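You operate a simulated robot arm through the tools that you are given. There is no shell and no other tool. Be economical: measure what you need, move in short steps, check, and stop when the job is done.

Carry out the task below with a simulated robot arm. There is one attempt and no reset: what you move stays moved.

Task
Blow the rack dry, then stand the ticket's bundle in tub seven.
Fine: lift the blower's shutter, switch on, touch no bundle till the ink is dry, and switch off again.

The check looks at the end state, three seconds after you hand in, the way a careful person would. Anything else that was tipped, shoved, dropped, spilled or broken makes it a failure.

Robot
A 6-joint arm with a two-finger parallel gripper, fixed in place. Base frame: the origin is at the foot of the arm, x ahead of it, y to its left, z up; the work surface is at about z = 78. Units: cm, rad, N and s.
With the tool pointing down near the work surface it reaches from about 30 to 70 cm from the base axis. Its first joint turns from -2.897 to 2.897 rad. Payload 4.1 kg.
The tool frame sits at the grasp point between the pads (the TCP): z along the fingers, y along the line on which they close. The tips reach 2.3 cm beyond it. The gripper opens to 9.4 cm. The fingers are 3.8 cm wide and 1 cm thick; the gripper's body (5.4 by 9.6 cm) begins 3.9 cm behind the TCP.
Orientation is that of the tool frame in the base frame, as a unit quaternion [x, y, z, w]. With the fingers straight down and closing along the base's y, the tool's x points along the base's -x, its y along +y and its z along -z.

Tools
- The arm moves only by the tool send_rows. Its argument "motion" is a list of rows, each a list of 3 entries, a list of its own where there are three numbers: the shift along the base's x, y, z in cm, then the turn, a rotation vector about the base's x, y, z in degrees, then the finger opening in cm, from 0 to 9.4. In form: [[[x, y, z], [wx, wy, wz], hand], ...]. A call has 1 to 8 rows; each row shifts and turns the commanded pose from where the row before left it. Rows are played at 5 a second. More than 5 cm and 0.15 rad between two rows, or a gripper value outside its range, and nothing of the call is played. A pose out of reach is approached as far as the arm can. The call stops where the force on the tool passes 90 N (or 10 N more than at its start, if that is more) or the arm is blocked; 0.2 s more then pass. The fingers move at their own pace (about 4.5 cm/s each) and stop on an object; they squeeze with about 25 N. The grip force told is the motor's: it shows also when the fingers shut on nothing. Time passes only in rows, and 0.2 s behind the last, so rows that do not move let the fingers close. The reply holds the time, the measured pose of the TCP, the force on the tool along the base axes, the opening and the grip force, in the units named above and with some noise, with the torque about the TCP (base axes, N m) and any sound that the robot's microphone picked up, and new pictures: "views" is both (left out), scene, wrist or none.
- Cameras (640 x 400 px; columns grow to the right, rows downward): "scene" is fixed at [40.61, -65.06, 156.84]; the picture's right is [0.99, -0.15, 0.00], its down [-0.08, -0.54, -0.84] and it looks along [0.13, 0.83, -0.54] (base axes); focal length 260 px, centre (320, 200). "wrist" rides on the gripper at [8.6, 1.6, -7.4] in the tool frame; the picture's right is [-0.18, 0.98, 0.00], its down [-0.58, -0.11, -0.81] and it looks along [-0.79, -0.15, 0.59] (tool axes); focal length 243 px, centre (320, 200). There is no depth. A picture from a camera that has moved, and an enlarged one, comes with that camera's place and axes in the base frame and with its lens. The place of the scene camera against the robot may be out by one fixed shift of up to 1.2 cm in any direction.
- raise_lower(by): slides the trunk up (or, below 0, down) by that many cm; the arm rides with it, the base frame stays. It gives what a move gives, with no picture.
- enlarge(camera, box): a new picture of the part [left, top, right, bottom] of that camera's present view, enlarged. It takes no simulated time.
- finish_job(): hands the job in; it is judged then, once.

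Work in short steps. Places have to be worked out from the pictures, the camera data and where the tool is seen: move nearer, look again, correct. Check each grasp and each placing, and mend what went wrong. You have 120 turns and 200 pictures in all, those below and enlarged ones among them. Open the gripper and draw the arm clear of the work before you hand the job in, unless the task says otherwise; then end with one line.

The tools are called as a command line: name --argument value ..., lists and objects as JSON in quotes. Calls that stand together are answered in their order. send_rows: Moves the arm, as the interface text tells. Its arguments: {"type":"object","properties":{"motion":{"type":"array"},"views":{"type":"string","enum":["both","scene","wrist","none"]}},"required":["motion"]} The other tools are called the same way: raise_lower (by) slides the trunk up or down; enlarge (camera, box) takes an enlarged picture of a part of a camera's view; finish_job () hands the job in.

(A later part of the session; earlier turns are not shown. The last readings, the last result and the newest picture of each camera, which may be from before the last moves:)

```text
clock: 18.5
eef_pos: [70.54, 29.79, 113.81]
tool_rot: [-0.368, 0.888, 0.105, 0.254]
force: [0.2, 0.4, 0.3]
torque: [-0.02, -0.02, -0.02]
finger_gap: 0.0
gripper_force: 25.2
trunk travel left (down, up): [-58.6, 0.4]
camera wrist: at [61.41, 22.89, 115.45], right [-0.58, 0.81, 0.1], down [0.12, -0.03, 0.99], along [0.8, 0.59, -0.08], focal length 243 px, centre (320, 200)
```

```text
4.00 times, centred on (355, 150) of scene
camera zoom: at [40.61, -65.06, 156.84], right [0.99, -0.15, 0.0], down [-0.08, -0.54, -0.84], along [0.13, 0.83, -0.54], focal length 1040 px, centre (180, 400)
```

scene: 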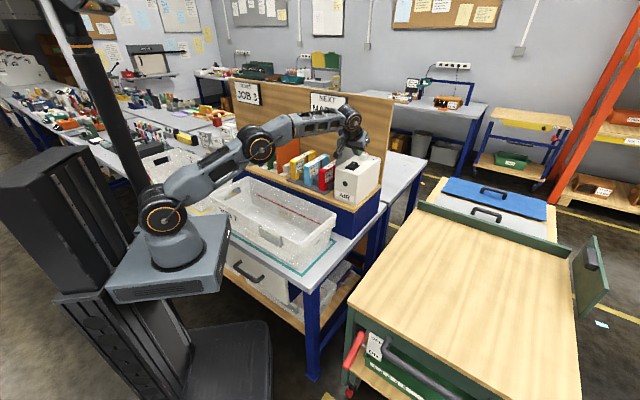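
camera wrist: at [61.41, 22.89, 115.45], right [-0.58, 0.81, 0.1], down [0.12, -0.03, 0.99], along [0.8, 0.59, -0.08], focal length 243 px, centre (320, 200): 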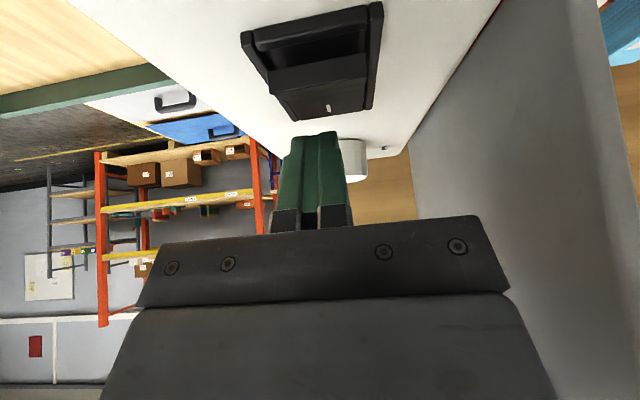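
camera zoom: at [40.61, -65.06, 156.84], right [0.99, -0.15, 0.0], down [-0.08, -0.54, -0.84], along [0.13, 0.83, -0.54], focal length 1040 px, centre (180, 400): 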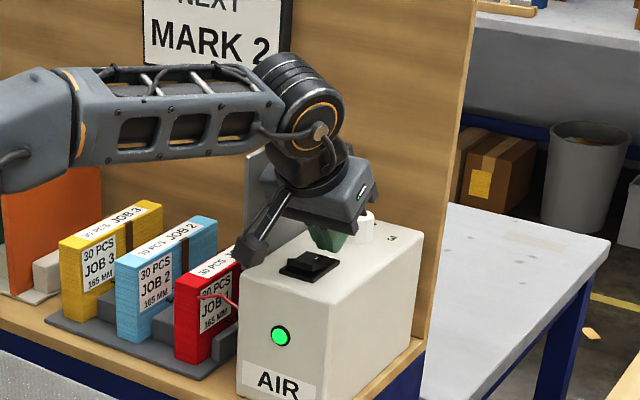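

The lamp is green and a streamer flutters: the blower is on. Back off, to a place where I can watch the bundles' ink.

send_rows --motion '[[[0, 0, 3], [0, 0, 0], 0], [[-2.5, -2.5, 2.5], [0, 0, 0], 0], [[-3, -3, 1], [0, 0, 0], 0], [[-3, -3, 0.5], [0, 0, 0], 0], [[-3, -3, 0.5], [0, 0, 0], 0]]' --views "none"

enlarge --camera "scene" --box '[285, 140, 375, 200]'

enlarge --camera "wrist" --box '[280, 0, 640, 200]'

```text
clock: 19.7
eef_pos: [58.84, 18.09, 121.6]
tool_rot: [-0.367, 0.888, 0.105, 0.255]
force: [0.3, 0.2, 0.1]
torque: [0.04, -0.01, -0.01]
finger_gap: 0.0
gripper_force: 25.1
trunk travel left (down, up): [-58.6, 0.4]
```

```text
6.67 times, centred on (330, 170) of scene
camera zoom: at [40.61, -65.06, 156.84], right [0.99, -0.15, 0.0], down [-0.08, -0.54, -0.84], along [0.13, 0.83, -0.54], focal length 1734 px, centre (253, 400)
```

zoom: 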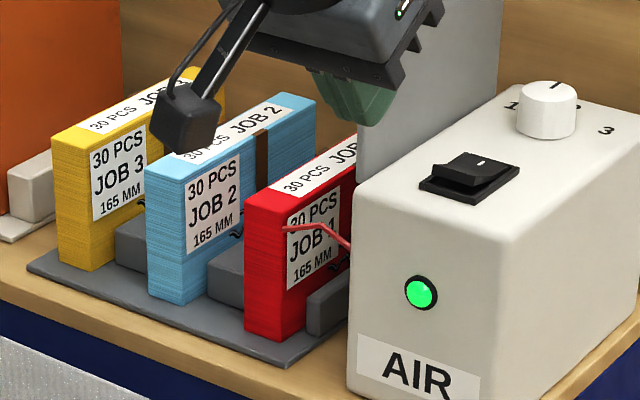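

```text
1.78 times, centred on (460, 100) of wrist
camera zoom: at [49.68, 11.25, 123.26], right [-0.58, 0.81, 0.1], down [0.12, -0.03, 0.99], along [0.8, 0.59, -0.08], focal length 431 px, centre (71, 378)
```

zoom: 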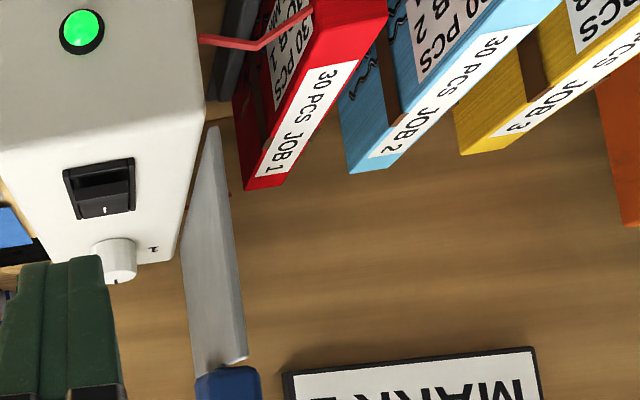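

Ribbon is streaming. Ink marks appear on the bundles' blower-facing sides; I'll untilt and yaw to get a good view of them.

send_rows --motion '[[[-1, -1, 0.5], [-5.66, 5.66, 0], 0], [[-1, -1, 0.5], [-5.66, 5.66, 0], 0], [[0, 0, 0], [-5.66, 5.66, 0], 0], [[0, 0, 0], [0, 0, 8], 0], [[0, 0, 0], [0, 0, 8], 0], [[0, 0, 0], [0, 0, 8], 0], [[0, 0, 0], [0, 0, 8], 0]]' --views "wrist"

```text
clock: 21.3
eef_pos: [56.94, 16.39, 122.36]
tool_rot: [-0.621, 0.78, 0.044, 0.055]
force: [0.2, 0.3, 0.4]
torque: [-0.02, 0.05, -0.01]
finger_gap: 0.0
gripper_force: 24.8
trunk travel left (down, up): [-58.6, 0.4]
camera wrist: at [53.26, 7.33, 128.49], right [-0.92, 0.4, 0.03], down [0.21, 0.43, 0.88], along [0.34, 0.81, -0.48], focal length 243 px, centre (320, 200)
```

wrist: 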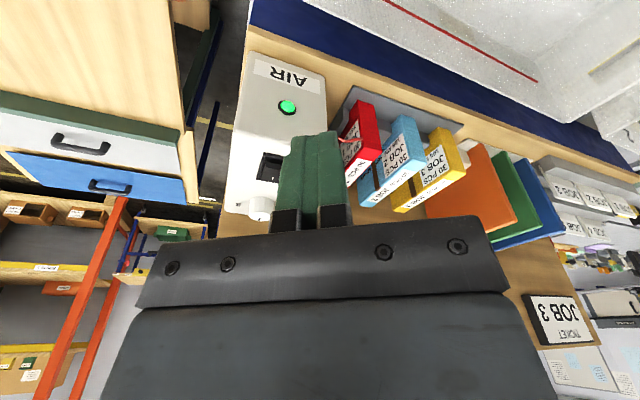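

enlarge --camera "wrist" --box '[330, 90, 480, 220]'

enlarge --camera "scene" --box '[285, 145, 355, 195]'

```text
3.08 times, centred on (405, 155) of wrist
camera zoom: at [53.26, 7.33, 128.49], right [-0.92, 0.4, 0.03], down [0.21, 0.43, 0.88], along [0.34, 0.81, -0.48], focal length 746 px, centre (58, 338)
```

zoom: 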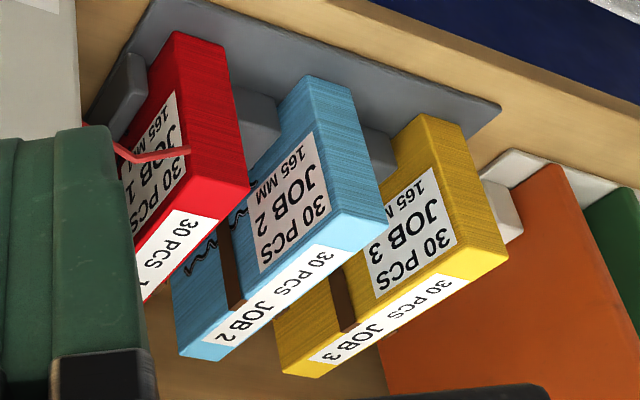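

```text
8.00 times, centred on (320, 170) of scene
camera zoom: at [40.61, -65.06, 156.84], right [0.99, -0.15, 0.0], down [-0.08, -0.54, -0.84], along [0.13, 0.83, -0.54], focal length 2080 px, centre (320, 440)
```

zoom: 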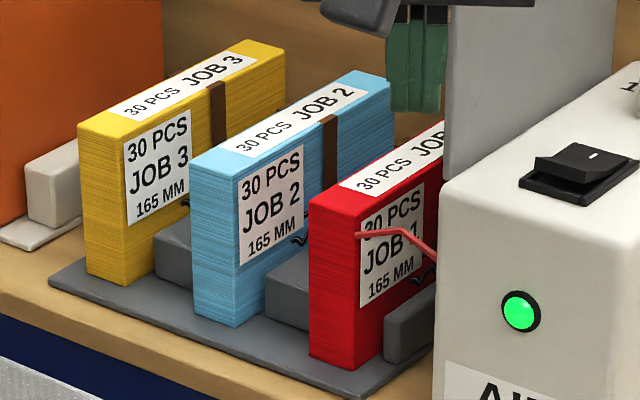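

Ink strokes lie in the gaps between the bundles. I shift the camera for a steeper look while time passes.

send_rows --motion '[[[-3, 2, 2], [0, 0, 0], 0], [[-3, 2, 2], [0, 0, 0], 0], [[-2, 2, 2], [0, 0, 0], 0], [[-2, 2, 2], [0, 0, 0], 0], [[0, 0, 0], [0, 0, 0], 0], [[0, 0, 0], [0, 0, 0], 0]]' --views "wrist"

enlarge --camera "wrist" --box '[240, 80, 400, 220]'

```text
clock: 22.7
eef_pos: [46.86, 24.64, 130.42]
tool_rot: [-0.621, 0.781, 0.044, 0.054]
force: [0.2, 0.3, 0.3]
torque: [-0.01, -0.02, 0.01]
finger_gap: 0.0
gripper_force: 25.0
trunk travel left (down, up): [-58.6, 0.4]
camera wrist: at [43.33, 15.49, 136.65], right [-0.92, 0.4, 0.03], down [0.21, 0.43, 0.88], along [0.34, 0.81, -0.48], focal length 243 px, centre (320, 200)
```

wrist: 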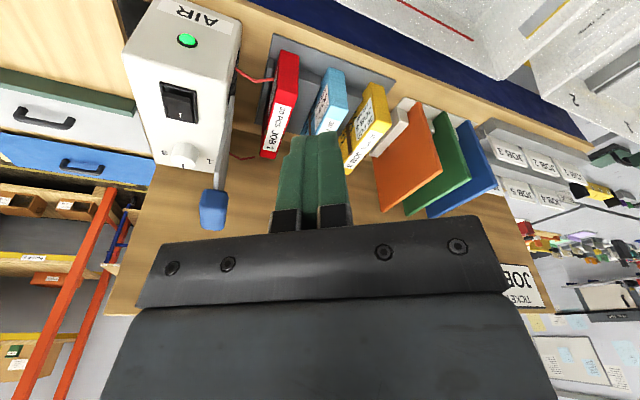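

```text
2.86 times, centred on (320, 150) of wrist
camera zoom: at [43.33, 15.49, 136.65], right [-0.92, 0.4, 0.03], down [0.21, 0.43, 0.88], along [0.34, 0.81, -0.48], focal length 693 px, centre (320, 343)
```

zoom: 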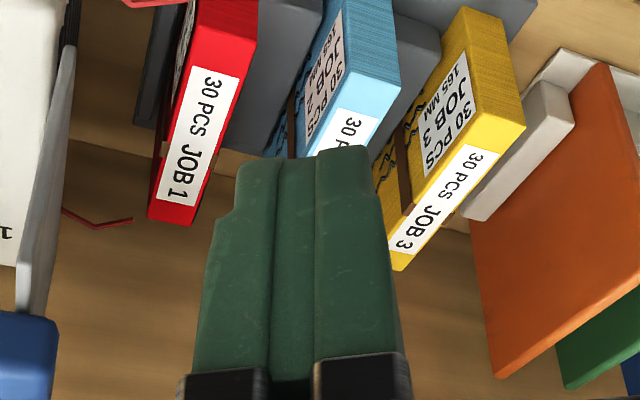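

Ink zigzags on the yellow bundle are now visible. Zoom in.

enlarge --camera "wrist" --box '[325, 95, 365, 145]'

send_rows --motion '[[[0.5, 1.5, 2], [0, 0, 0], 0], [[2, -1, 0], [0, 0, 0], 0], [[2, -1, 0], [0, 0, 0], 0], [[0, 0, 0], [0, 0, 0], 0], [[0, 0, 0], [0, 0, 0], 0], [[0, 0, 0], [0, 0, 0], 0]]' --views "wrist"

```text
8.00 times, centred on (345, 120) of wrist
camera zoom: at [43.33, 15.49, 136.65], right [-0.92, 0.4, 0.03], down [0.21, 0.43, 0.88], along [0.34, 0.81, -0.48], focal length 1941 px, centre (120, 840)
```

zoom: 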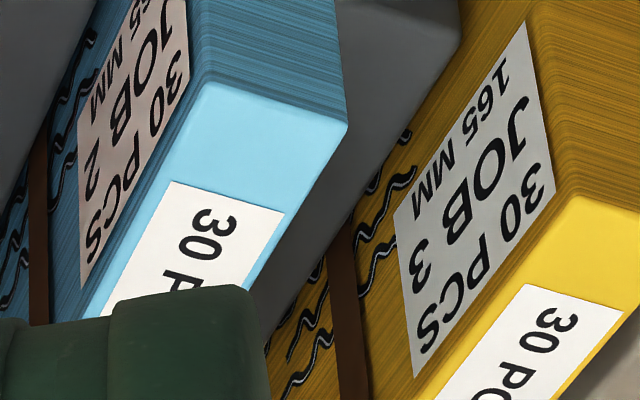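

```text
clock: 24.1
eef_pos: [51.4, 23.98, 132.55]
tool_rot: [-0.621, 0.781, 0.045, 0.054]
force: [-0.3, -0.4, 0.9]
torque: [-0.01, -0.01, 0.01]
finger_gap: 0.0
gripper_force: 25.0
trunk travel left (down, up): [-58.6, 0.4]
camera wrist: at [47.81, 14.88, 138.67], right [-0.92, 0.4, 0.03], down [0.21, 0.43, 0.88], along [0.34, 0.81, -0.48], focal length 243 px, centre (320, 200)
```

wrist: 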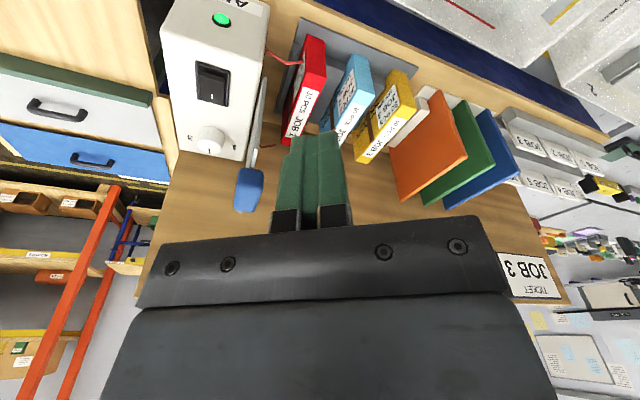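

The ink has shiny white highlights — still wet. Look again from here, then wait and compare.

enlarge --camera "wrist" --box '[340, 65, 420, 165]'

send_rows --motion '[[[0, 0, 0], [0, 0, 0], 0], [[0, 0, 0], [0, 0, 0], 0], [[0, 0, 0], [0, 0, 0], 0], [[0, 0, 0], [0, 0, 0], 0], [[0, 0, 0], [0, 0, 0], 0], [[0, 0, 0], [0, 0, 0], 0], [[0, 0, 0], [0, 0, 0], 0], [[0, 0, 0], [0, 0, 0], 0]]' --views "none"

send_rows --motion '[[[0, 0, 0], [0, 0, 0], 0], [[0, 0, 0], [0, 0, 0], 0], [[0, 0, 0], [0, 0, 0], 0], [[0, 0, 0], [0, 0, 0], 0], [[0, 0, 0], [0, 0, 0], 0], [[0, 0, 0], [0, 0, 0], 0], [[0, 0, 0], [0, 0, 0], 0], [[0, 0, 0], [0, 0, 0], 0]]' --views "none"

send_rows --motion '[[[0, 0, 0], [0, 0, 0], 0], [[0, 0, 0], [0, 0, 0], 0], [[0, 0, 0], [0, 0, 0], 0], [[0, 0, 0], [0, 0, 0], 0], [[0, 0, 0], [0, 0, 0], 0], [[0, 0, 0], [0, 0, 0], 0], [[0, 0, 0], [0, 0, 0], 0], [[0, 0, 0], [0, 0, 0], 0]]' --views "none"

enlarge --camera "wrist" --box '[340, 65, 420, 165]'

```text
4.00 times, centred on (380, 115) of wrist
camera zoom: at [47.81, 14.88, 138.67], right [-0.92, 0.4, 0.03], down [0.21, 0.43, 0.88], along [0.34, 0.81, -0.48], focal length 970 px, centre (80, 540)
```

zoom: 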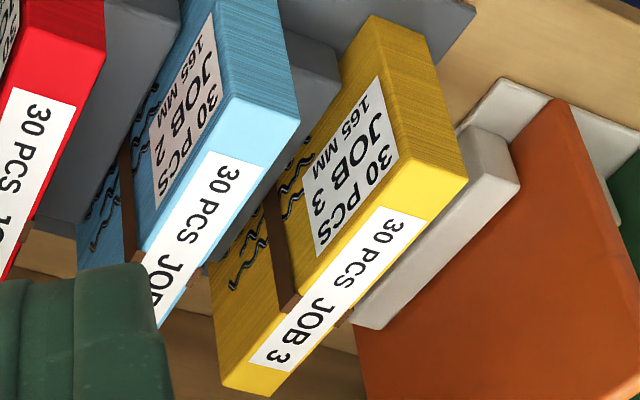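

```text
clock: 25.9
eef_pos: [51.5, 23.94, 132.57]
tool_rot: [-0.621, 0.78, 0.044, 0.054]
force: [0.0, 0.3, 0.0]
torque: [0.02, 0.0, -0.04]
finger_gap: 0.0
gripper_force: 24.9
trunk travel left (down, up): [-58.6, 0.4]
```

```text
clock: 27.7
eef_pos: [51.54, 24.02, 132.47]
tool_rot: [-0.621, 0.781, 0.043, 0.055]
force: [0.1, -0.7, -0.3]
torque: [-0.02, -0.02, 0.02]
finger_gap: 0.0
gripper_force: 25.0
trunk travel left (down, up): [-58.6, 0.4]
```

```text
clock: 29.5
eef_pos: [51.57, 24.04, 132.6]
tool_rot: [-0.621, 0.781, 0.043, 0.054]
force: [-0.2, 0.2, 0.5]
torque: [-0.03, 0.03, -0.02]
finger_gap: 0.0
gripper_force: 25.3
trunk travel left (down, up): [-58.6, 0.4]
```

```text
4.00 times, centred on (380, 115) of wrist
camera zoom: at [47.8, 14.88, 138.67], right [-0.92, 0.4, 0.03], down [0.21, 0.43, 0.88], along [0.34, 0.81, -0.48], focal length 970 px, centre (80, 540)
```

zoom: 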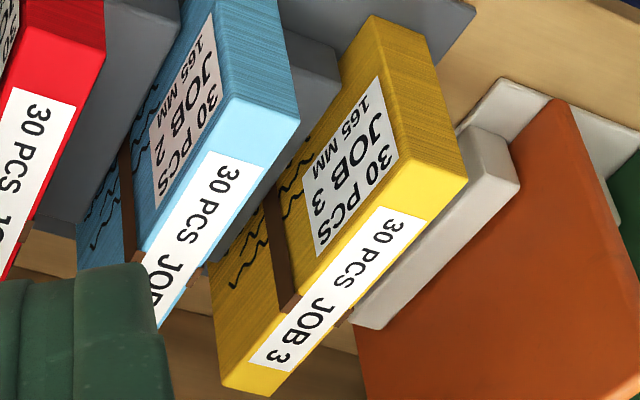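

The shiny highlights are gone — the ink now looks matte. I'll give it extra time by travelling back to the switch pose.

send_rows --motion '[[[1.04, -0.85, -1.5], [0, 0, -8], 0], [[1.04, -0.85, -1.5], [0, 0, -8], 0], [[1.04, -0.85, -1.5], [0, 0, -8], 0], [[1.04, -0.85, -1.5], [0, 0, -8], 0], [[1.04, -0.85, -1.5], [5.66, -5.66, 0], 0], [[1.04, -0.85, -1.5], [5.66, -5.66, 0], 0], [[1.04, -0.85, -1.5], [5.66, -5.66, 0], 0]]' --views "none"

enlarge --camera "wrist" --box '[250, 0, 570, 200]'

enlarge --camera "scene" --box '[285, 145, 355, 195]'

```text
clock: 31.1
eef_pos: [58.89, 17.89, 121.75]
tool_rot: [-0.367, 0.888, 0.106, 0.256]
force: [0.3, 0.3, -0.1]
torque: [0.02, -0.03, 0.0]
finger_gap: 0.0
gripper_force: 24.6
trunk travel left (down, up): [-58.6, 0.4]
```

```text
2.00 times, centred on (410, 100) of wrist
camera zoom: at [49.77, 11.0, 123.52], right [-0.58, 0.81, 0.1], down [0.12, -0.03, 0.99], along [0.8, 0.59, -0.08], focal length 485 px, centre (140, 400)
```

zoom: 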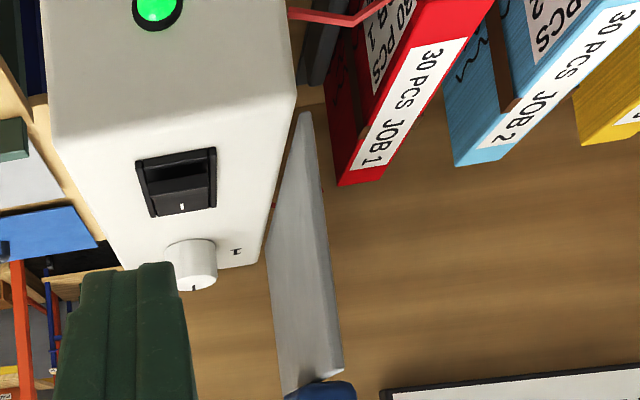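

```text
8.00 times, centred on (320, 170) of scene
camera zoom: at [40.61, -65.06, 156.84], right [0.99, -0.15, 0.0], down [-0.08, -0.54, -0.84], along [0.13, 0.83, -0.54], focal length 2080 px, centre (320, 440)
```

zoom: 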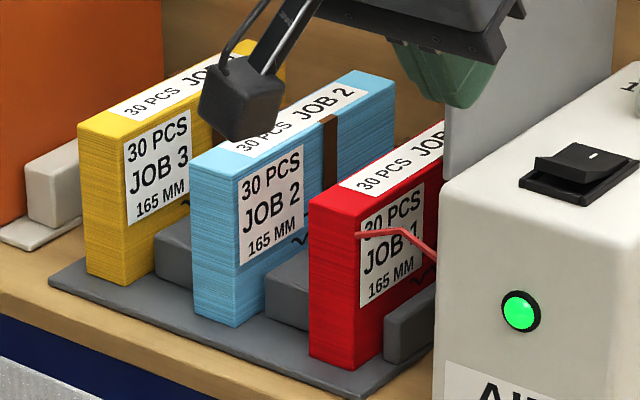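

All ink looks matte. Move over the rocker's near end (n≈67.4).

send_rows --motion '[[[3.1, 3.25, -1.5], [0, 0, 0], 0], [[3.1, 3.25, -1.6], [0, 0, 0], 0], [[3.1, 3.2, -1.6], [0, 0, 0], 0], [[0, 0, 0], [0, 0, 0], 0], [[0, 0, 0], [0, 0, 0], 0]]' --views "none"

enlarge --camera "scene" --box '[325, 130, 385, 180]'

enlarge --camera "wrist" --box '[160, 0, 480, 200]'

```text
clock: 32.3
eef_pos: [68.19, 27.72, 117.07]
tool_rot: [-0.368, 0.888, 0.106, 0.255]
force: [-0.2, -0.5, 0.2]
torque: [0.03, -0.01, 0.01]
finger_gap: 0.0
gripper_force: 25.1
trunk travel left (down, up): [-58.6, 0.4]
```

```text
8.00 times, centred on (355, 155) of scene
camera zoom: at [40.61, -65.06, 156.84], right [0.99, -0.15, 0.0], down [-0.08, -0.54, -0.84], along [0.13, 0.83, -0.54], focal length 2080 px, centre (40, 560)
```

zoom: 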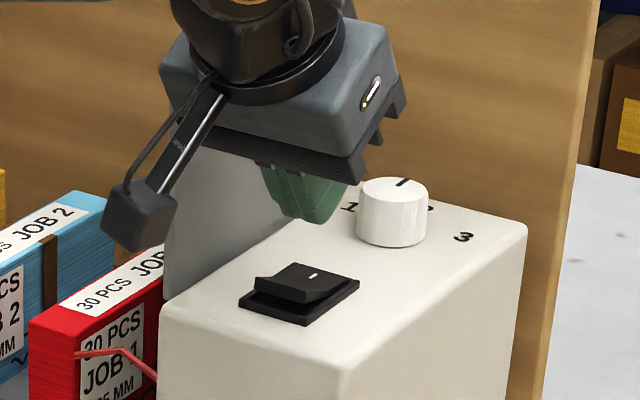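

```text
2.00 times, centred on (320, 100) of wrist
camera zoom: at [58.95, 20.87, 118.8], right [-0.58, 0.81, 0.1], down [0.12, -0.03, 0.99], along [0.8, 0.59, -0.08], focal length 485 px, centre (320, 400)
```

zoom: 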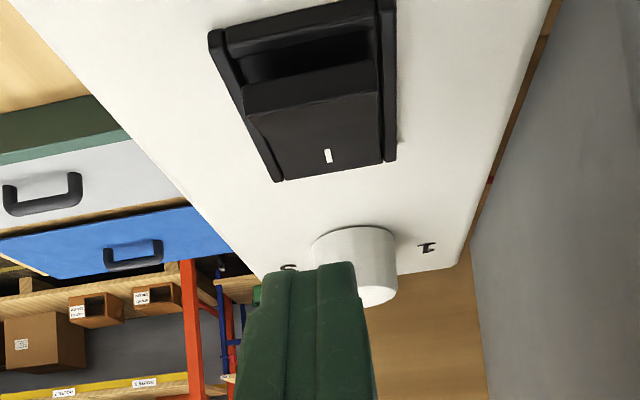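

Near raised ridge is at n≈67.1; my contact point ≈67.4. Press down as before.

send_rows --motion '[[[-0.1, -0.1, -1.5], [0, 0, 0], 0], [[0, 0, -1.2], [0, 0, 0], 0], [[0, 0, -0.3], [0, 0, 0], 0], [[0, 0, -0.3], [0, 0, 0], 0]]' --views "none"

enlarge --camera "scene" --box '[305, 120, 395, 200]'

```text
clock: 33.3
eef_pos: [68.03, 27.6, 113.65]
tool_rot: [-0.368, 0.888, 0.106, 0.254]
force: [0.1, -0.9, -0.4]
torque: [-0.03, 0.01, 0.0]
finger_gap: 0.0
gripper_force: 25.0
trunk travel left (down, up): [-58.6, 0.4]
```

```text
5.00 times, centred on (350, 160) of scene
camera zoom: at [40.61, -65.06, 156.84], right [0.99, -0.15, 0.0], down [-0.08, -0.54, -0.84], along [0.13, 0.83, -0.54], focal length 1300 px, centre (170, 400)
```

zoom: 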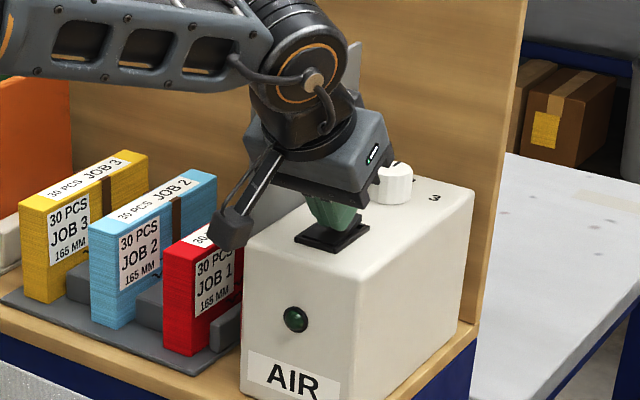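

Lamp off: blower switched off. Retreat up and back, then go toward the yellow bundle's line (e≈−2.4).

send_rows --motion '[[[0, 0, 3], [0, 0, 0], 0], [[-3, -3, 1.5], [0, 0, 0], 0], [[-3, -3, 1.5], [0, 0, 0], 0], [[-3, -3, 1], [0, 0, 0], 0]]' --views "none"

send_rows --motion '[[[-3.4, 3.4, 0], [0, 0, 0], 5.6], [[-3.4, 3.4, 0], [0, 0, 0], 5.6], [[-3.4, 3.4, 0], [0, 0, 0], 5.6], [[-3.4, 3.4, 0], [0, 0, 0], 5.6], [[-3.4, 3.4, 0], [0, 0, 0], 5.6], [[-3.4, 3.4, 0], [0, 0, 0], 5.6], [[-1.6, 1.6, 0], [0, 0, 0], 5.6]]'

```text
clock: 34.3
eef_pos: [58.98, 18.39, 120.89]
tool_rot: [-0.367, 0.888, 0.105, 0.255]
force: [-0.4, 0.7, 0.0]
torque: [-0.01, 0.02, 0.02]
finger_gap: 0.0
gripper_force: 24.9
trunk travel left (down, up): [-58.6, 0.4]
```

```text
clock: 35.9
eef_pos: [36.69, 40.53, 120.9]
tool_rot: [-0.367, 0.888, 0.105, 0.255]
force: [-0.1, 0.4, -0.1]
torque: [-0.03, 0.0, 0.02]
finger_gap: 5.62
gripper_force: 0.0
trunk travel left (down, up): [-58.6, 0.4]
camera wrist: at [27.67, 33.63, 122.55], right [-0.58, 0.81, 0.1], down [0.12, -0.03, 0.99], along [0.8, 0.59, -0.08], focal length 243 px, centre (320, 200)
```

scene: 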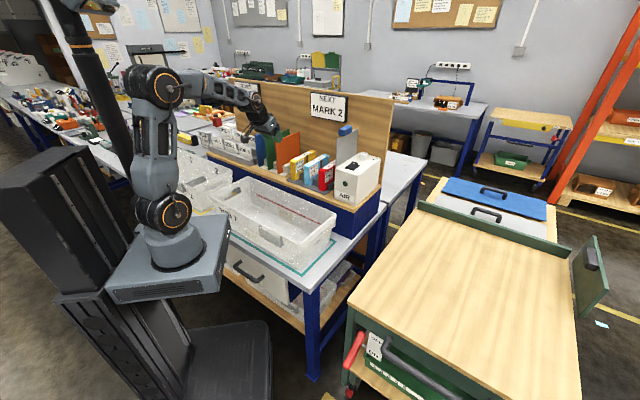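
wrist: 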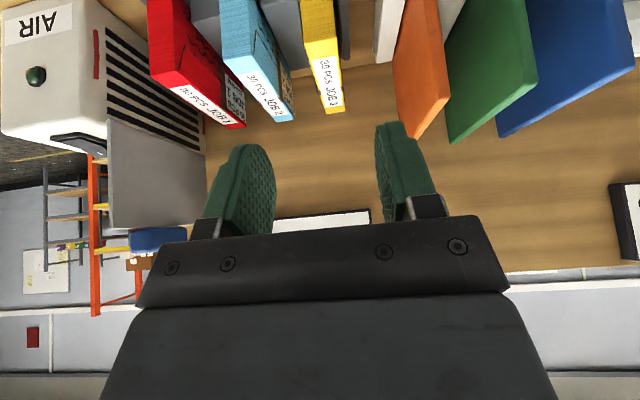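

Now aligned with the yellow bundle; enlarge to refine.

enlarge --camera "wrist" --box '[210, 0, 430, 138]'

```text
2.90 times, centred on (320, 69) of wrist
camera zoom: at [27.67, 33.63, 122.55], right [-0.58, 0.81, 0.1], down [0.12, -0.03, 0.99], along [0.8, 0.59, -0.08], focal length 703 px, centre (320, 580)
```

zoom: 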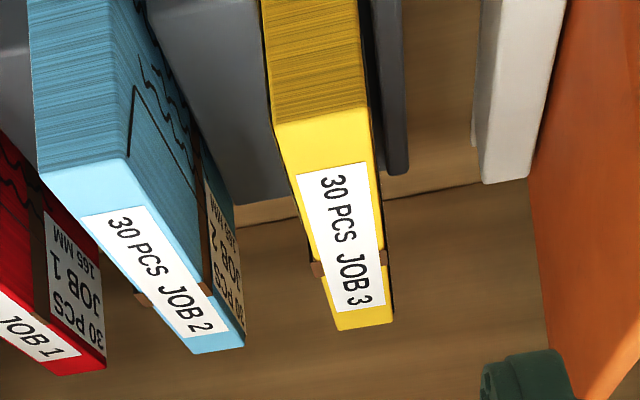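

Yellow: e≈−2.35, n from ≈65.5 to 82, top ≈105.4. Reduce the tilt to 20° and hover over its middle.

send_rows --motion '[[[0, 0, 0], [-4.24, 4.24, 0], 5.8], [[0, 0, 0], [-4.24, 4.24, 0], 5.8], [[3.32, 3.19, -1.6], [0, 0, 0], 5.8], [[3.32, 3.19, -1.6], [0, 0, 0], 5.8], [[3.32, 3.19, -1.6], [0, 0, 0], 5.8], [[3.3, 3.18, -1.6], [0, 0, 0], 5.8]]'

enlarge --camera "scene" --box '[265, 110, 355, 200]'

```text
clock: 37.3
eef_pos: [50.2, 53.37, 114.13]
tool_rot: [-0.376, 0.91, 0.066, 0.16]
force: [0.2, 0.4, 0.5]
torque: [-0.01, 0.0, 0.03]
finger_gap: 5.78
gripper_force: 0.0
trunk travel left (down, up): [-58.6, 0.4]
camera wrist: at [41.62, 46.89, 118.1], right [-0.57, 0.82, 0.06], down [0.27, 0.12, 0.96], along [0.77, 0.56, -0.29], focal length 243 px, centre (320, 200)
```

scene: 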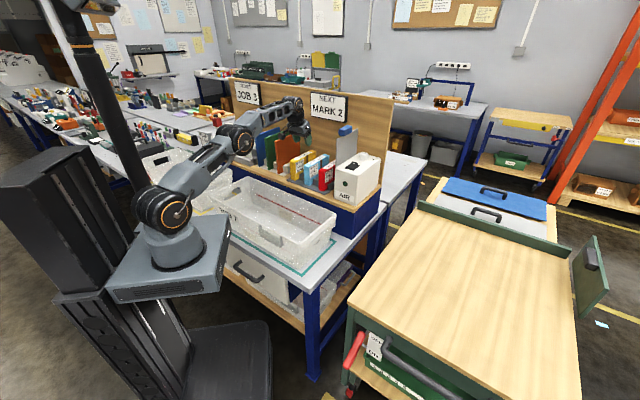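
wrist: 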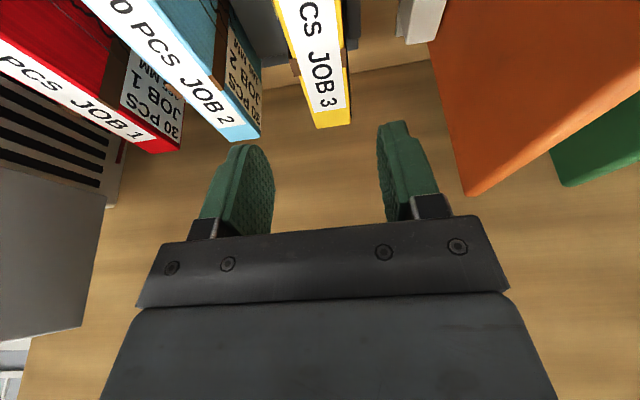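

```text
4.44 times, centred on (310, 155) of scene
camera zoom: at [40.61, -65.06, 156.84], right [0.99, -0.15, 0.0], down [-0.08, -0.54, -0.84], along [0.13, 0.83, -0.54], focal length 1156 px, centre (364, 400)
```

zoom: 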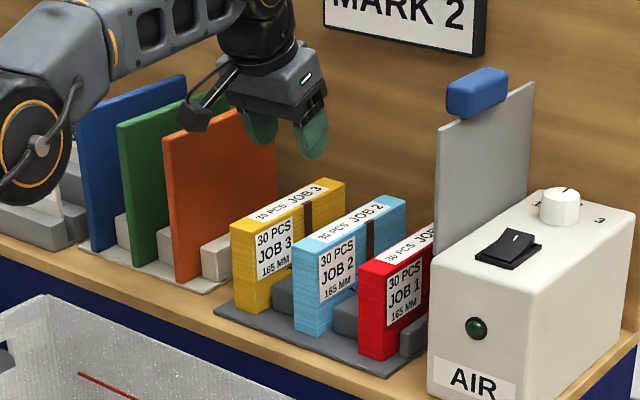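

TCP is at e=−2.24, n=73.2, aligned with the bundle. Descend part way and check.

send_rows --motion '[[[0, 0, -3], [0, 0, 0], 5.8], [[0, 0, -3], [0, 0, 0], 5.8]]'

enlarge --camera "scene" --box '[265, 120, 335, 190]'

```text
clock: 37.9
eef_pos: [50.21, 53.23, 108.04]
tool_rot: [-0.377, 0.91, 0.066, 0.16]
force: [1.3, -0.2, 0.4]
torque: [0.0, 0.0, -0.01]
finger_gap: 5.8
gripper_force: 0.2
trunk travel left (down, up): [-58.6, 0.4]
camera wrist: at [41.61, 46.79, 112.08], right [-0.57, 0.82, 0.06], down [0.27, 0.11, 0.96], along [0.77, 0.56, -0.28], focal length 243 px, centre (320, 200)
```

scene: 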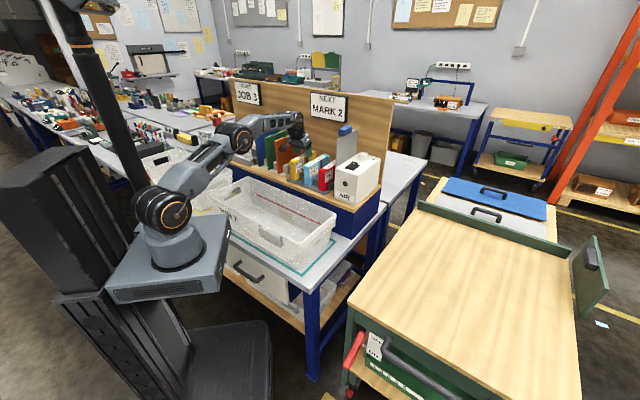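
wrist: 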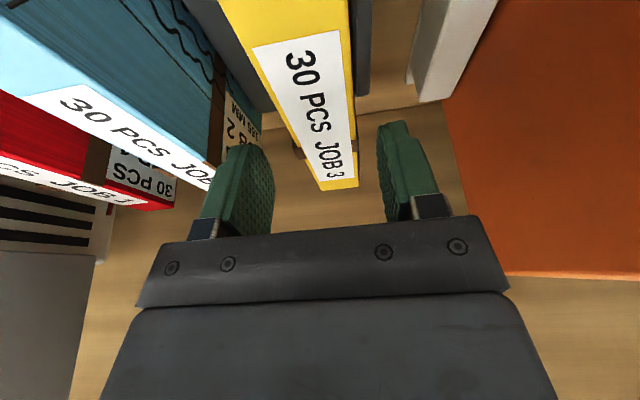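

```text
5.71 times, centred on (300, 155) of scene
camera zoom: at [40.61, -65.06, 156.84], right [0.99, -0.15, 0.0], down [-0.08, -0.54, -0.84], along [0.13, 0.83, -0.54], focal length 1486 px, centre (434, 457)
```

zoom: 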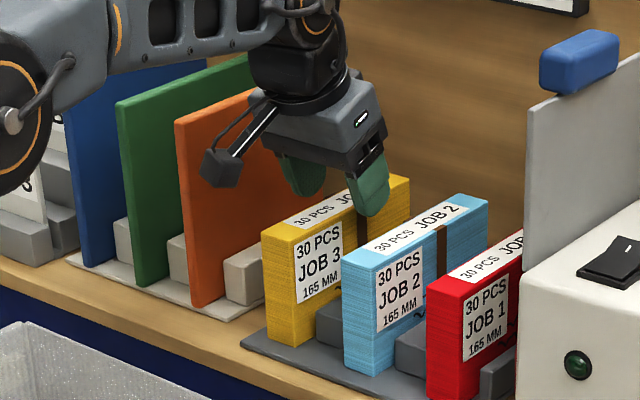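

Fingers straddle the bundle cleanly. Descend 4.6 cm more.

send_rows --motion '[[[0, 0, -2], [0, 0, 0], 5.8], [[0, 0, -1.6], [0, 0, 0], 5.8], [[0, 0, -1], [0, 0, 0], 5.8]]'

enlarge --camera "scene" --box '[265, 120, 335, 190]'

```text
clock: 38.7
eef_pos: [50.25, 53.22, 103.65]
tool_rot: [-0.377, 0.91, 0.066, 0.161]
force: [-0.4, 0.4, 0.3]
torque: [-0.02, 0.0, -0.03]
finger_gap: 5.8
gripper_force: 0.0
trunk travel left (down, up): [-58.6, 0.4]
camera wrist: at [41.54, 46.77, 107.69], right [-0.57, 0.82, 0.06], down [0.27, 0.11, 0.96], along [0.77, 0.56, -0.28], focal length 243 px, centre (320, 200)
```

scene: 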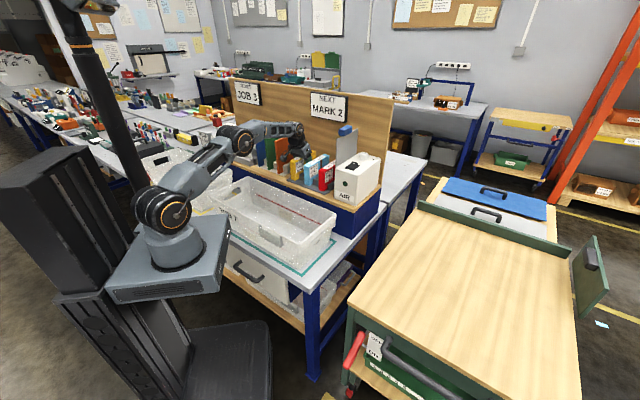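
wrist: 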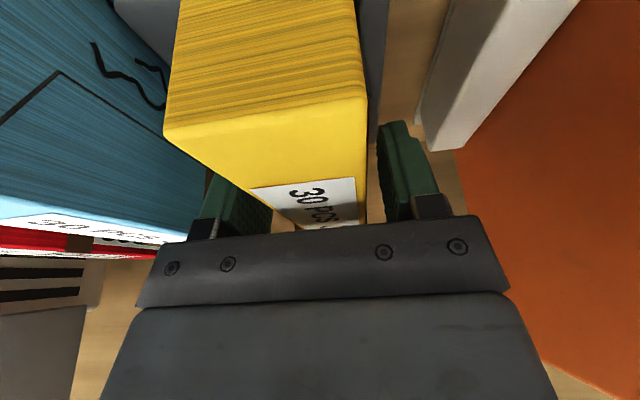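

```text
5.71 times, centred on (300, 155) of scene
camera zoom: at [40.61, -65.06, 156.84], right [0.99, -0.15, 0.0], down [-0.08, -0.54, -0.84], along [0.13, 0.83, -0.54], focal length 1486 px, centre (434, 457)
```

zoom: 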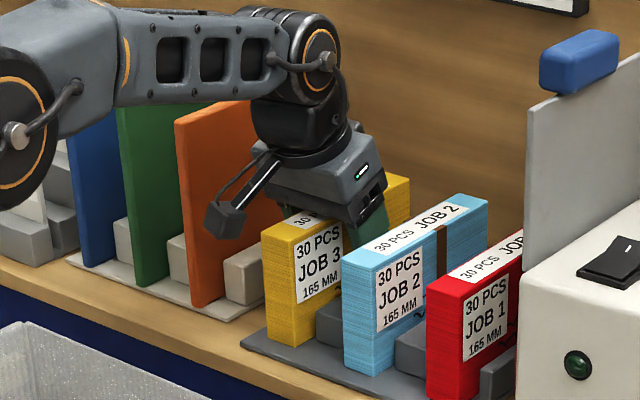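

No contact. Close on the bundle.

send_rows --motion '[[[0, 0, 0], [0, 0, 0], 2], [[0, 0, 0], [0, 0, 0], 2], [[0, 0, 0], [0, 0, 0], 2], [[0, 0, 0], [0, 0, 0], 2]]' --views "wrist"

```text
clock: 39.7
eef_pos: [50.24, 53.26, 103.89]
tool_rot: [-0.377, 0.91, 0.067, 0.16]
force: [0.2, -0.8, -0.7]
torque: [0.02, -0.03, 0.05]
finger_gap: 3.21
gripper_force: 24.9
trunk travel left (down, up): [-58.6, 0.4]
camera wrist: at [41.55, 46.78, 107.71], right [-0.57, 0.82, 0.06], down [0.27, 0.11, 0.96], along [0.77, 0.56, -0.28], focal length 243 px, centre (320, 200)
```

wrist: 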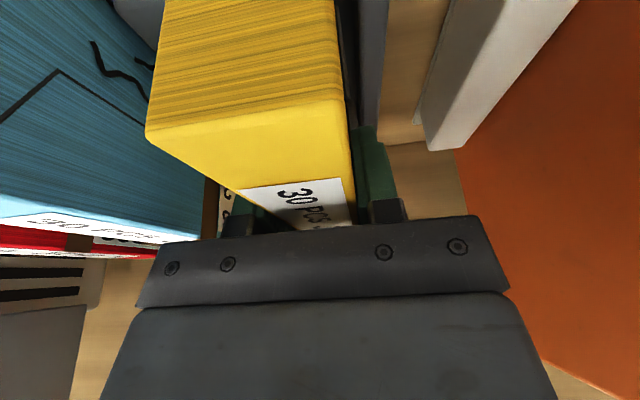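

Gripped at 3.21 cm. Lift straight up.

send_rows --motion '[[[0, 0, 0.8], [0, 0, 0], 2], [[0, 0, 1], [0, 0, 0], 2], [[0, 0, 1.2], [0, 0, 0], 2]]'

enlarge --camera "scene" --box '[265, 120, 335, 190]'

```text
clock: 40.5
eef_pos: [50.16, 53.39, 106.78]
tool_rot: [-0.377, 0.91, 0.066, 0.161]
force: [0.1, 0.5, -1.9]
torque: [0.02, -0.03, 0.0]
finger_gap: 3.16
gripper_force: 25.1
trunk travel left (down, up): [-58.6, 0.4]
camera wrist: at [41.51, 46.83, 110.77], right [-0.57, 0.82, 0.06], down [0.27, 0.11, 0.96], along [0.77, 0.56, -0.28], focal length 243 px, centre (320, 200)
```

scene: 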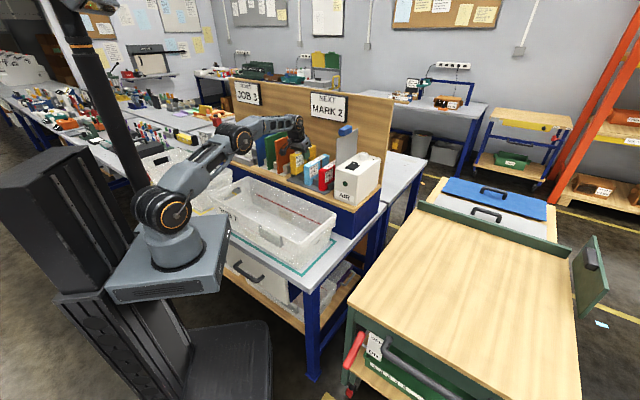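
wrist: 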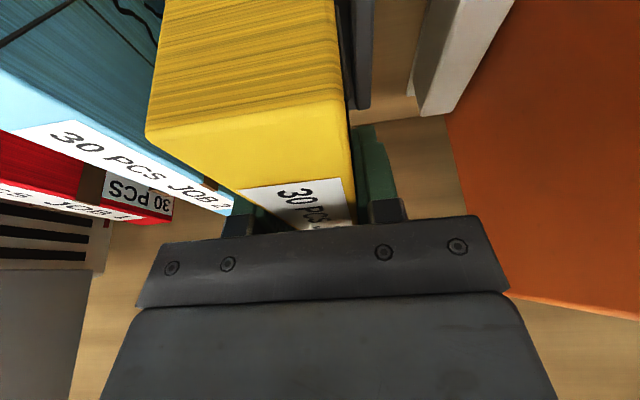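

```text
5.71 times, centred on (300, 155) of scene
camera zoom: at [40.61, -65.06, 156.84], right [0.99, -0.15, 0.0], down [-0.08, -0.54, -0.84], along [0.13, 0.83, -0.54], focal length 1486 px, centre (434, 457)
```

zoom: 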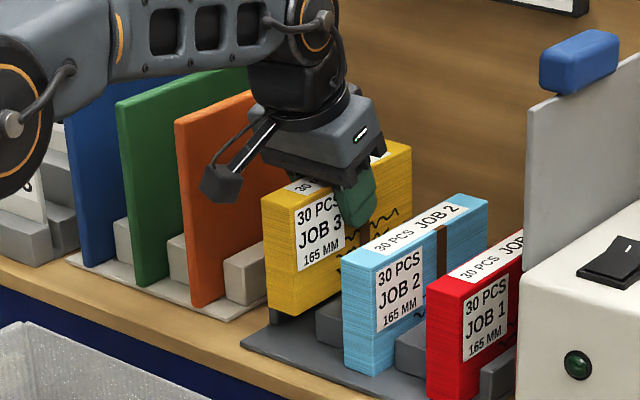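

Bundle lifted cleanly (~0.2 kg) and level. Continue up, then back over the tub (tub spans about e −27…29, n 33.5…57, rim ≈92.5).

send_rows --motion '[[[0, 0, 3], [0, 0, 0], 2], [[0, 0, 3], [0, 0, 0], 2], [[0, 0, 3], [0, 0, 0], 2], [[-2.5, -2.5, 0], [0, 0, 0], 2], [[-3.2, -3.2, 0], [0, 0, 0], 2], [[-3.2, -3.2, 0], [0, 0, 0], 2]]'

```text
clock: 41.9
eef_pos: [41.19, 44.17, 116.03]
tool_rot: [-0.377, 0.909, 0.068, 0.162]
force: [-0.6, 0.7, -1.4]
torque: [-0.01, 0.01, 0.0]
finger_gap: 3.18
gripper_force: 25.3
trunk travel left (down, up): [-58.6, 0.4]
camera wrist: at [32.47, 37.68, 119.94], right [-0.57, 0.82, 0.06], down [0.27, 0.11, 0.96], along [0.78, 0.57, -0.28], focal length 243 px, centre (320, 200)
```

scene: 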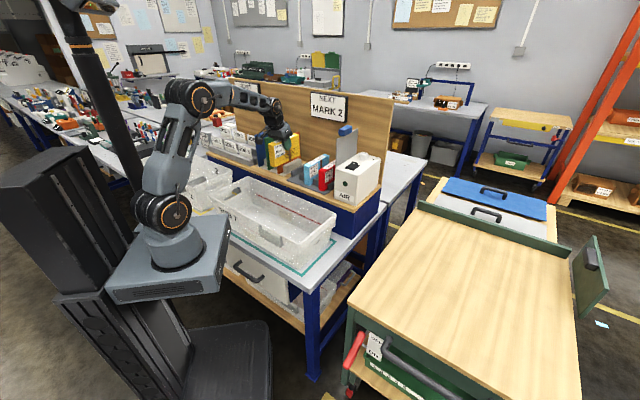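
wrist: 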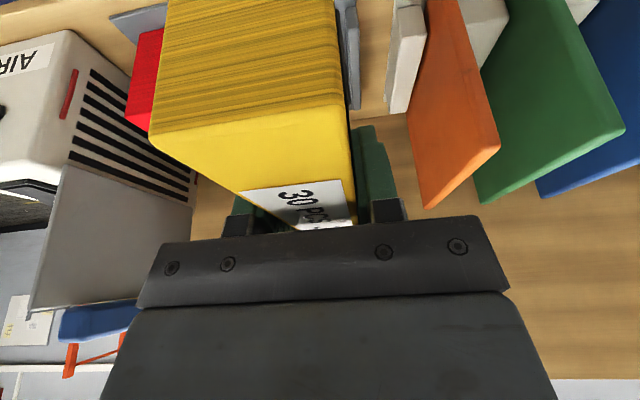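

Continue back to n≈45.5 and begin yawing so the bundle lies along the tub's length.

send_rows --motion '[[[-3.5, -3.5, 0], [0, 0, 0], 2], [[-3.5, -3.5, 0], [0, 0, 0], 2], [[-3.5, -3.5, 0], [0, 0, 0], 2], [[0, 0, 0], [0, 0, -8], 2], [[0, 0, 0], [0, 0, -8], 2], [[0, 0, 0], [0, 0, -8], 2], [[0, 0, 0], [0, 0, -8], 2], [[0, 0, 0], [0, 0, -8], 2]]' --views "none"

send_rows --motion '[[[0, 0, 0], [0, 0, -8], 2], [[0, 0, 0], [0, 0, -8], 2], [[0, 0, 0], [0, 0, -8], 2], [[0, 0, 0], [0, 0, -8], 2], [[0, 0, 0], [0, 0, -8], 2], [[0, 0, 0], [0, 0, -8], 2], [[0, 0, 0], [0, 0, -2], 2]]'

```text
clock: 43.7
eef_pos: [30.84, 33.97, 115.85]
tool_rot: [-0.043, 0.984, 0.007, 0.175]
force: [0.6, -0.4, -2.7]
torque: [0.01, 0.0, -0.03]
finger_gap: 3.18
gripper_force: 25.4
trunk travel left (down, up): [-58.6, 0.4]
```

```text
clock: 45.3
eef_pos: [30.89, 33.85, 115.83]
tool_rot: [0.378, 0.909, -0.067, 0.16]
force: [1.1, -0.4, -1.4]
torque: [-0.01, 0.01, 0.0]
finger_gap: 3.16
gripper_force: 25.7
trunk travel left (down, up): [-58.6, 0.4]
camera wrist: at [24.46, 42.54, 119.8], right [0.82, 0.57, 0.06], down [0.11, -0.27, 0.96], along [0.56, -0.78, -0.28], focal length 243 px, centre (320, 200)
```

scene: 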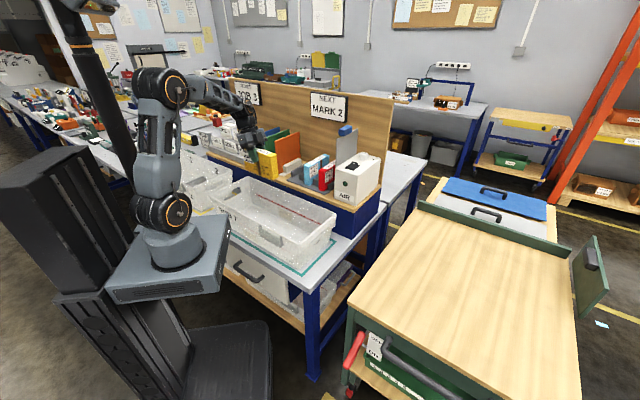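
wrist: 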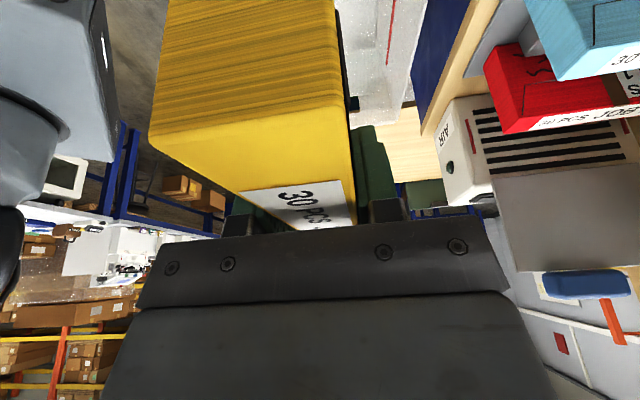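

Bundle now lies along the tub. Check in the scene view against the tub.

enlarge --camera "scene" --box '[195, 120, 355, 280]'

```text
2.50 times, centred on (275, 200) of scene
camera zoom: at [40.61, -65.06, 156.84], right [0.99, -0.15, 0.0], down [-0.08, -0.54, -0.84], along [0.13, 0.83, -0.54], focal length 650 px, centre (432, 200)
```

zoom: 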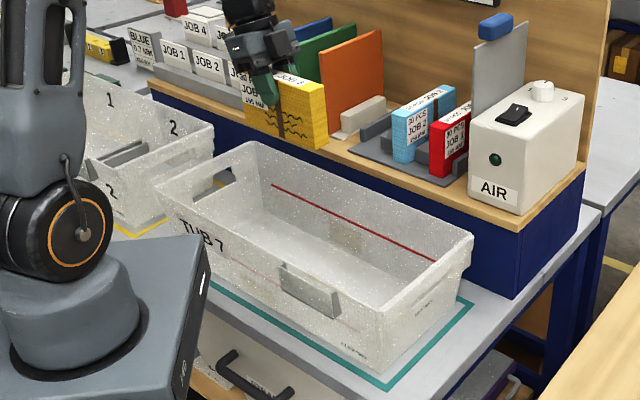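

Placement looks centred. Descend to just above the tub floor.

send_rows --motion '[[[0, 0, -3.5], [0, 0, 0], 2], [[0, 0, -3.5], [0, 0, 0], 2], [[0, 0, -3.5], [0, 0, 0], 2], [[0, 0, -3.5], [0, 0, 0], 2], [[0, 0, -3.5], [0, 0, 0], 2], [[0, 0, -3], [0, 0, 0], 2]]'

enlarge --camera "scene" --box '[195, 150, 345, 270]'

```text
clock: 46.7
eef_pos: [30.79, 33.97, 95.4]
tool_rot: [0.377, 0.91, -0.066, 0.161]
force: [-0.6, 0.6, -1.5]
torque: [0.02, 0.0, 0.0]
finger_gap: 3.19
gripper_force: 25.3
trunk travel left (down, up): [-58.6, 0.4]
camera wrist: at [24.45, 42.6, 99.38], right [0.82, 0.57, 0.06], down [0.11, -0.27, 0.96], along [0.56, -0.77, -0.28], focal length 243 px, centre (320, 200)
```

scene: 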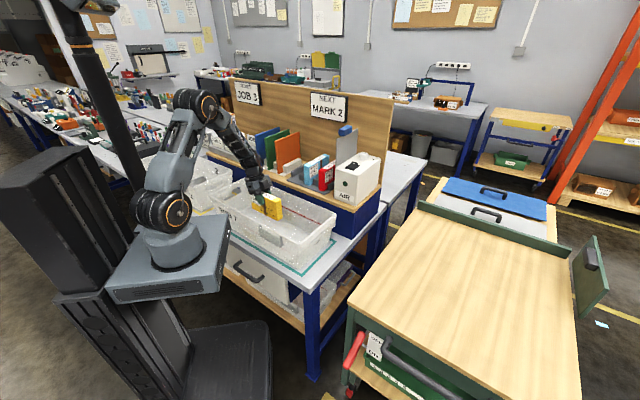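
wrist: 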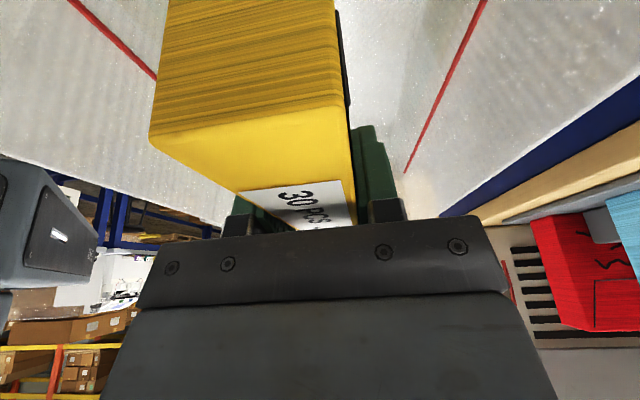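

```text
3.33 times, centred on (270, 210) of scene
camera zoom: at [40.61, -65.06, 156.84], right [0.99, -0.15, 0.0], down [-0.08, -0.54, -0.84], along [0.13, 0.83, -0.54], focal length 867 px, centre (487, 167)
```

zoom: 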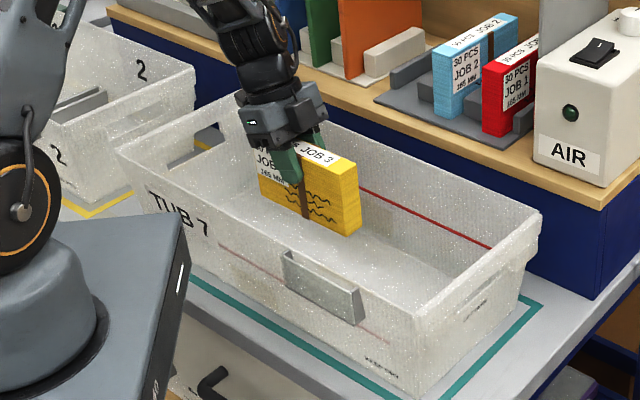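

Bundle is inside the tub, level. Lower with contact watching.

send_rows --motion '[[[0, 0, -2], [0, 0, 0], 2], [[0, 0, -1.5], [0, 0, 0], 2], [[0, 0, -0.5], [0, 0, 0], 2], [[0, 0, -0.5], [0, 0, 0], 2]]' --views "none"

enlarge --camera "scene" --box '[205, 160, 345, 272]'

```text
clock: 47.7
eef_pos: [30.85, 33.88, 90.87]
tool_rot: [0.377, 0.91, -0.066, 0.161]
force: [0.7, 0.7, -1.4]
torque: [0.03, 0.02, -0.05]
finger_gap: 3.17
gripper_force: 25.2
trunk travel left (down, up): [-58.6, 0.4]
```

```text
3.57 times, centred on (275, 216) of scene
camera zoom: at [40.61, -65.06, 156.84], right [0.99, -0.15, 0.0], down [-0.08, -0.54, -0.84], along [0.13, 0.83, -0.54], focal length 929 px, centre (481, 143)
```

zoom: 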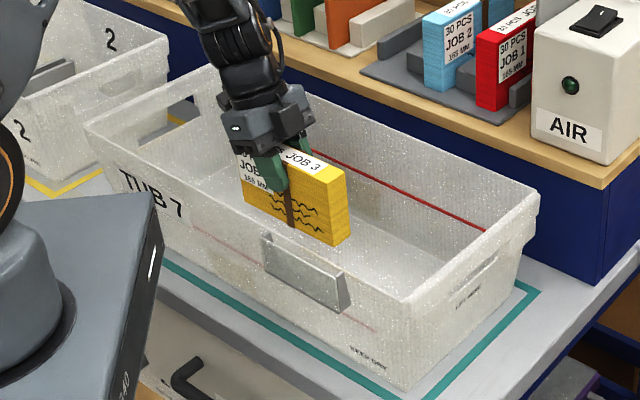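

Not yet on the floor. Continue in 0.4 cm steps.

send_rows --motion '[[[0, 0, -0.4], [0, 0, 0], 2], [[0, 0, -0.4], [0, 0, 0], 2], [[0, 0, -0.4], [0, 0, 0], 2]]' --views "none"

```text
clock: 48.5
eef_pos: [30.77, 33.84, 89.67]
tool_rot: [0.376, 0.91, -0.067, 0.16]
force: [0.1, 0.3, -1.5]
torque: [0.02, 0.02, -0.04]
finger_gap: 3.19
gripper_force: 24.9
trunk travel left (down, up): [-58.6, 0.4]
```

Still hanging weight (−1.5 N). Continue.

send_rows --motion '[[[0, 0, -0.3], [0, 0, 0], 2], [[0, 0, -0.3], [0, 0, 0], 2]]' --views "none"

enlarge --camera "scene" --box '[225, 180, 315, 252]'

```text
clock: 49.1
eef_pos: [30.85, 33.99, 88.99]
tool_rot: [0.376, 0.91, -0.067, 0.16]
force: [-0.4, -1.5, -2.1]
torque: [0.02, -0.02, -0.01]
finger_gap: 3.17
gripper_force: 25.0
trunk travel left (down, up): [-58.6, 0.4]
```

```text
5.56 times, centred on (270, 216) of scene
camera zoom: at [40.61, -65.06, 156.84], right [0.99, -0.15, 0.0], down [-0.08, -0.54, -0.84], along [0.13, 0.83, -0.54], focal length 1445 px, centre (598, 111)
```

zoom: 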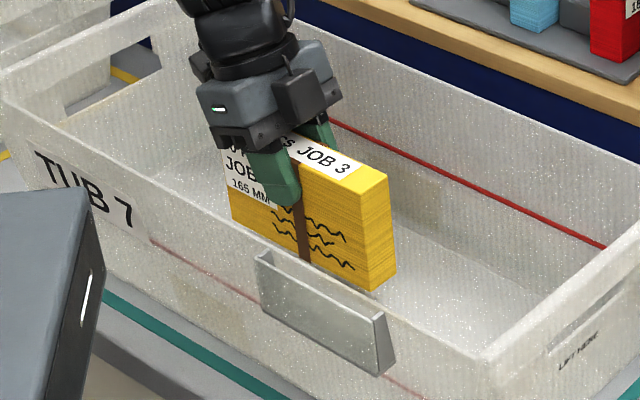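

Close to the floor; continue gently.

send_rows --motion '[[[0, 0, -0.25], [0, 0, 0], 2], [[0, 0, -0.25], [0, 0, 0], 2]]' --views "none"

send_rows --motion '[[[0, 0, -0.25], [0, 0, 0], 2], [[0, 0, 0], [0, 0, 0], 2]]' --views "none"

```text
clock: 49.7
eef_pos: [30.76, 33.96, 88.6]
tool_rot: [0.377, 0.91, -0.066, 0.161]
force: [0.2, 0.4, -1.9]
torque: [0.02, 0.01, -0.01]
finger_gap: 3.17
gripper_force: 24.9
trunk travel left (down, up): [-58.6, 0.4]
```

```text
clock: 50.3
eef_pos: [30.82, 33.91, 88.34]
tool_rot: [0.377, 0.91, -0.067, 0.161]
force: [0.5, 0.9, -1.2]
torque: [-0.03, 0.02, 0.0]
finger_gap: 3.19
gripper_force: 24.6
trunk travel left (down, up): [-58.6, 0.4]
```

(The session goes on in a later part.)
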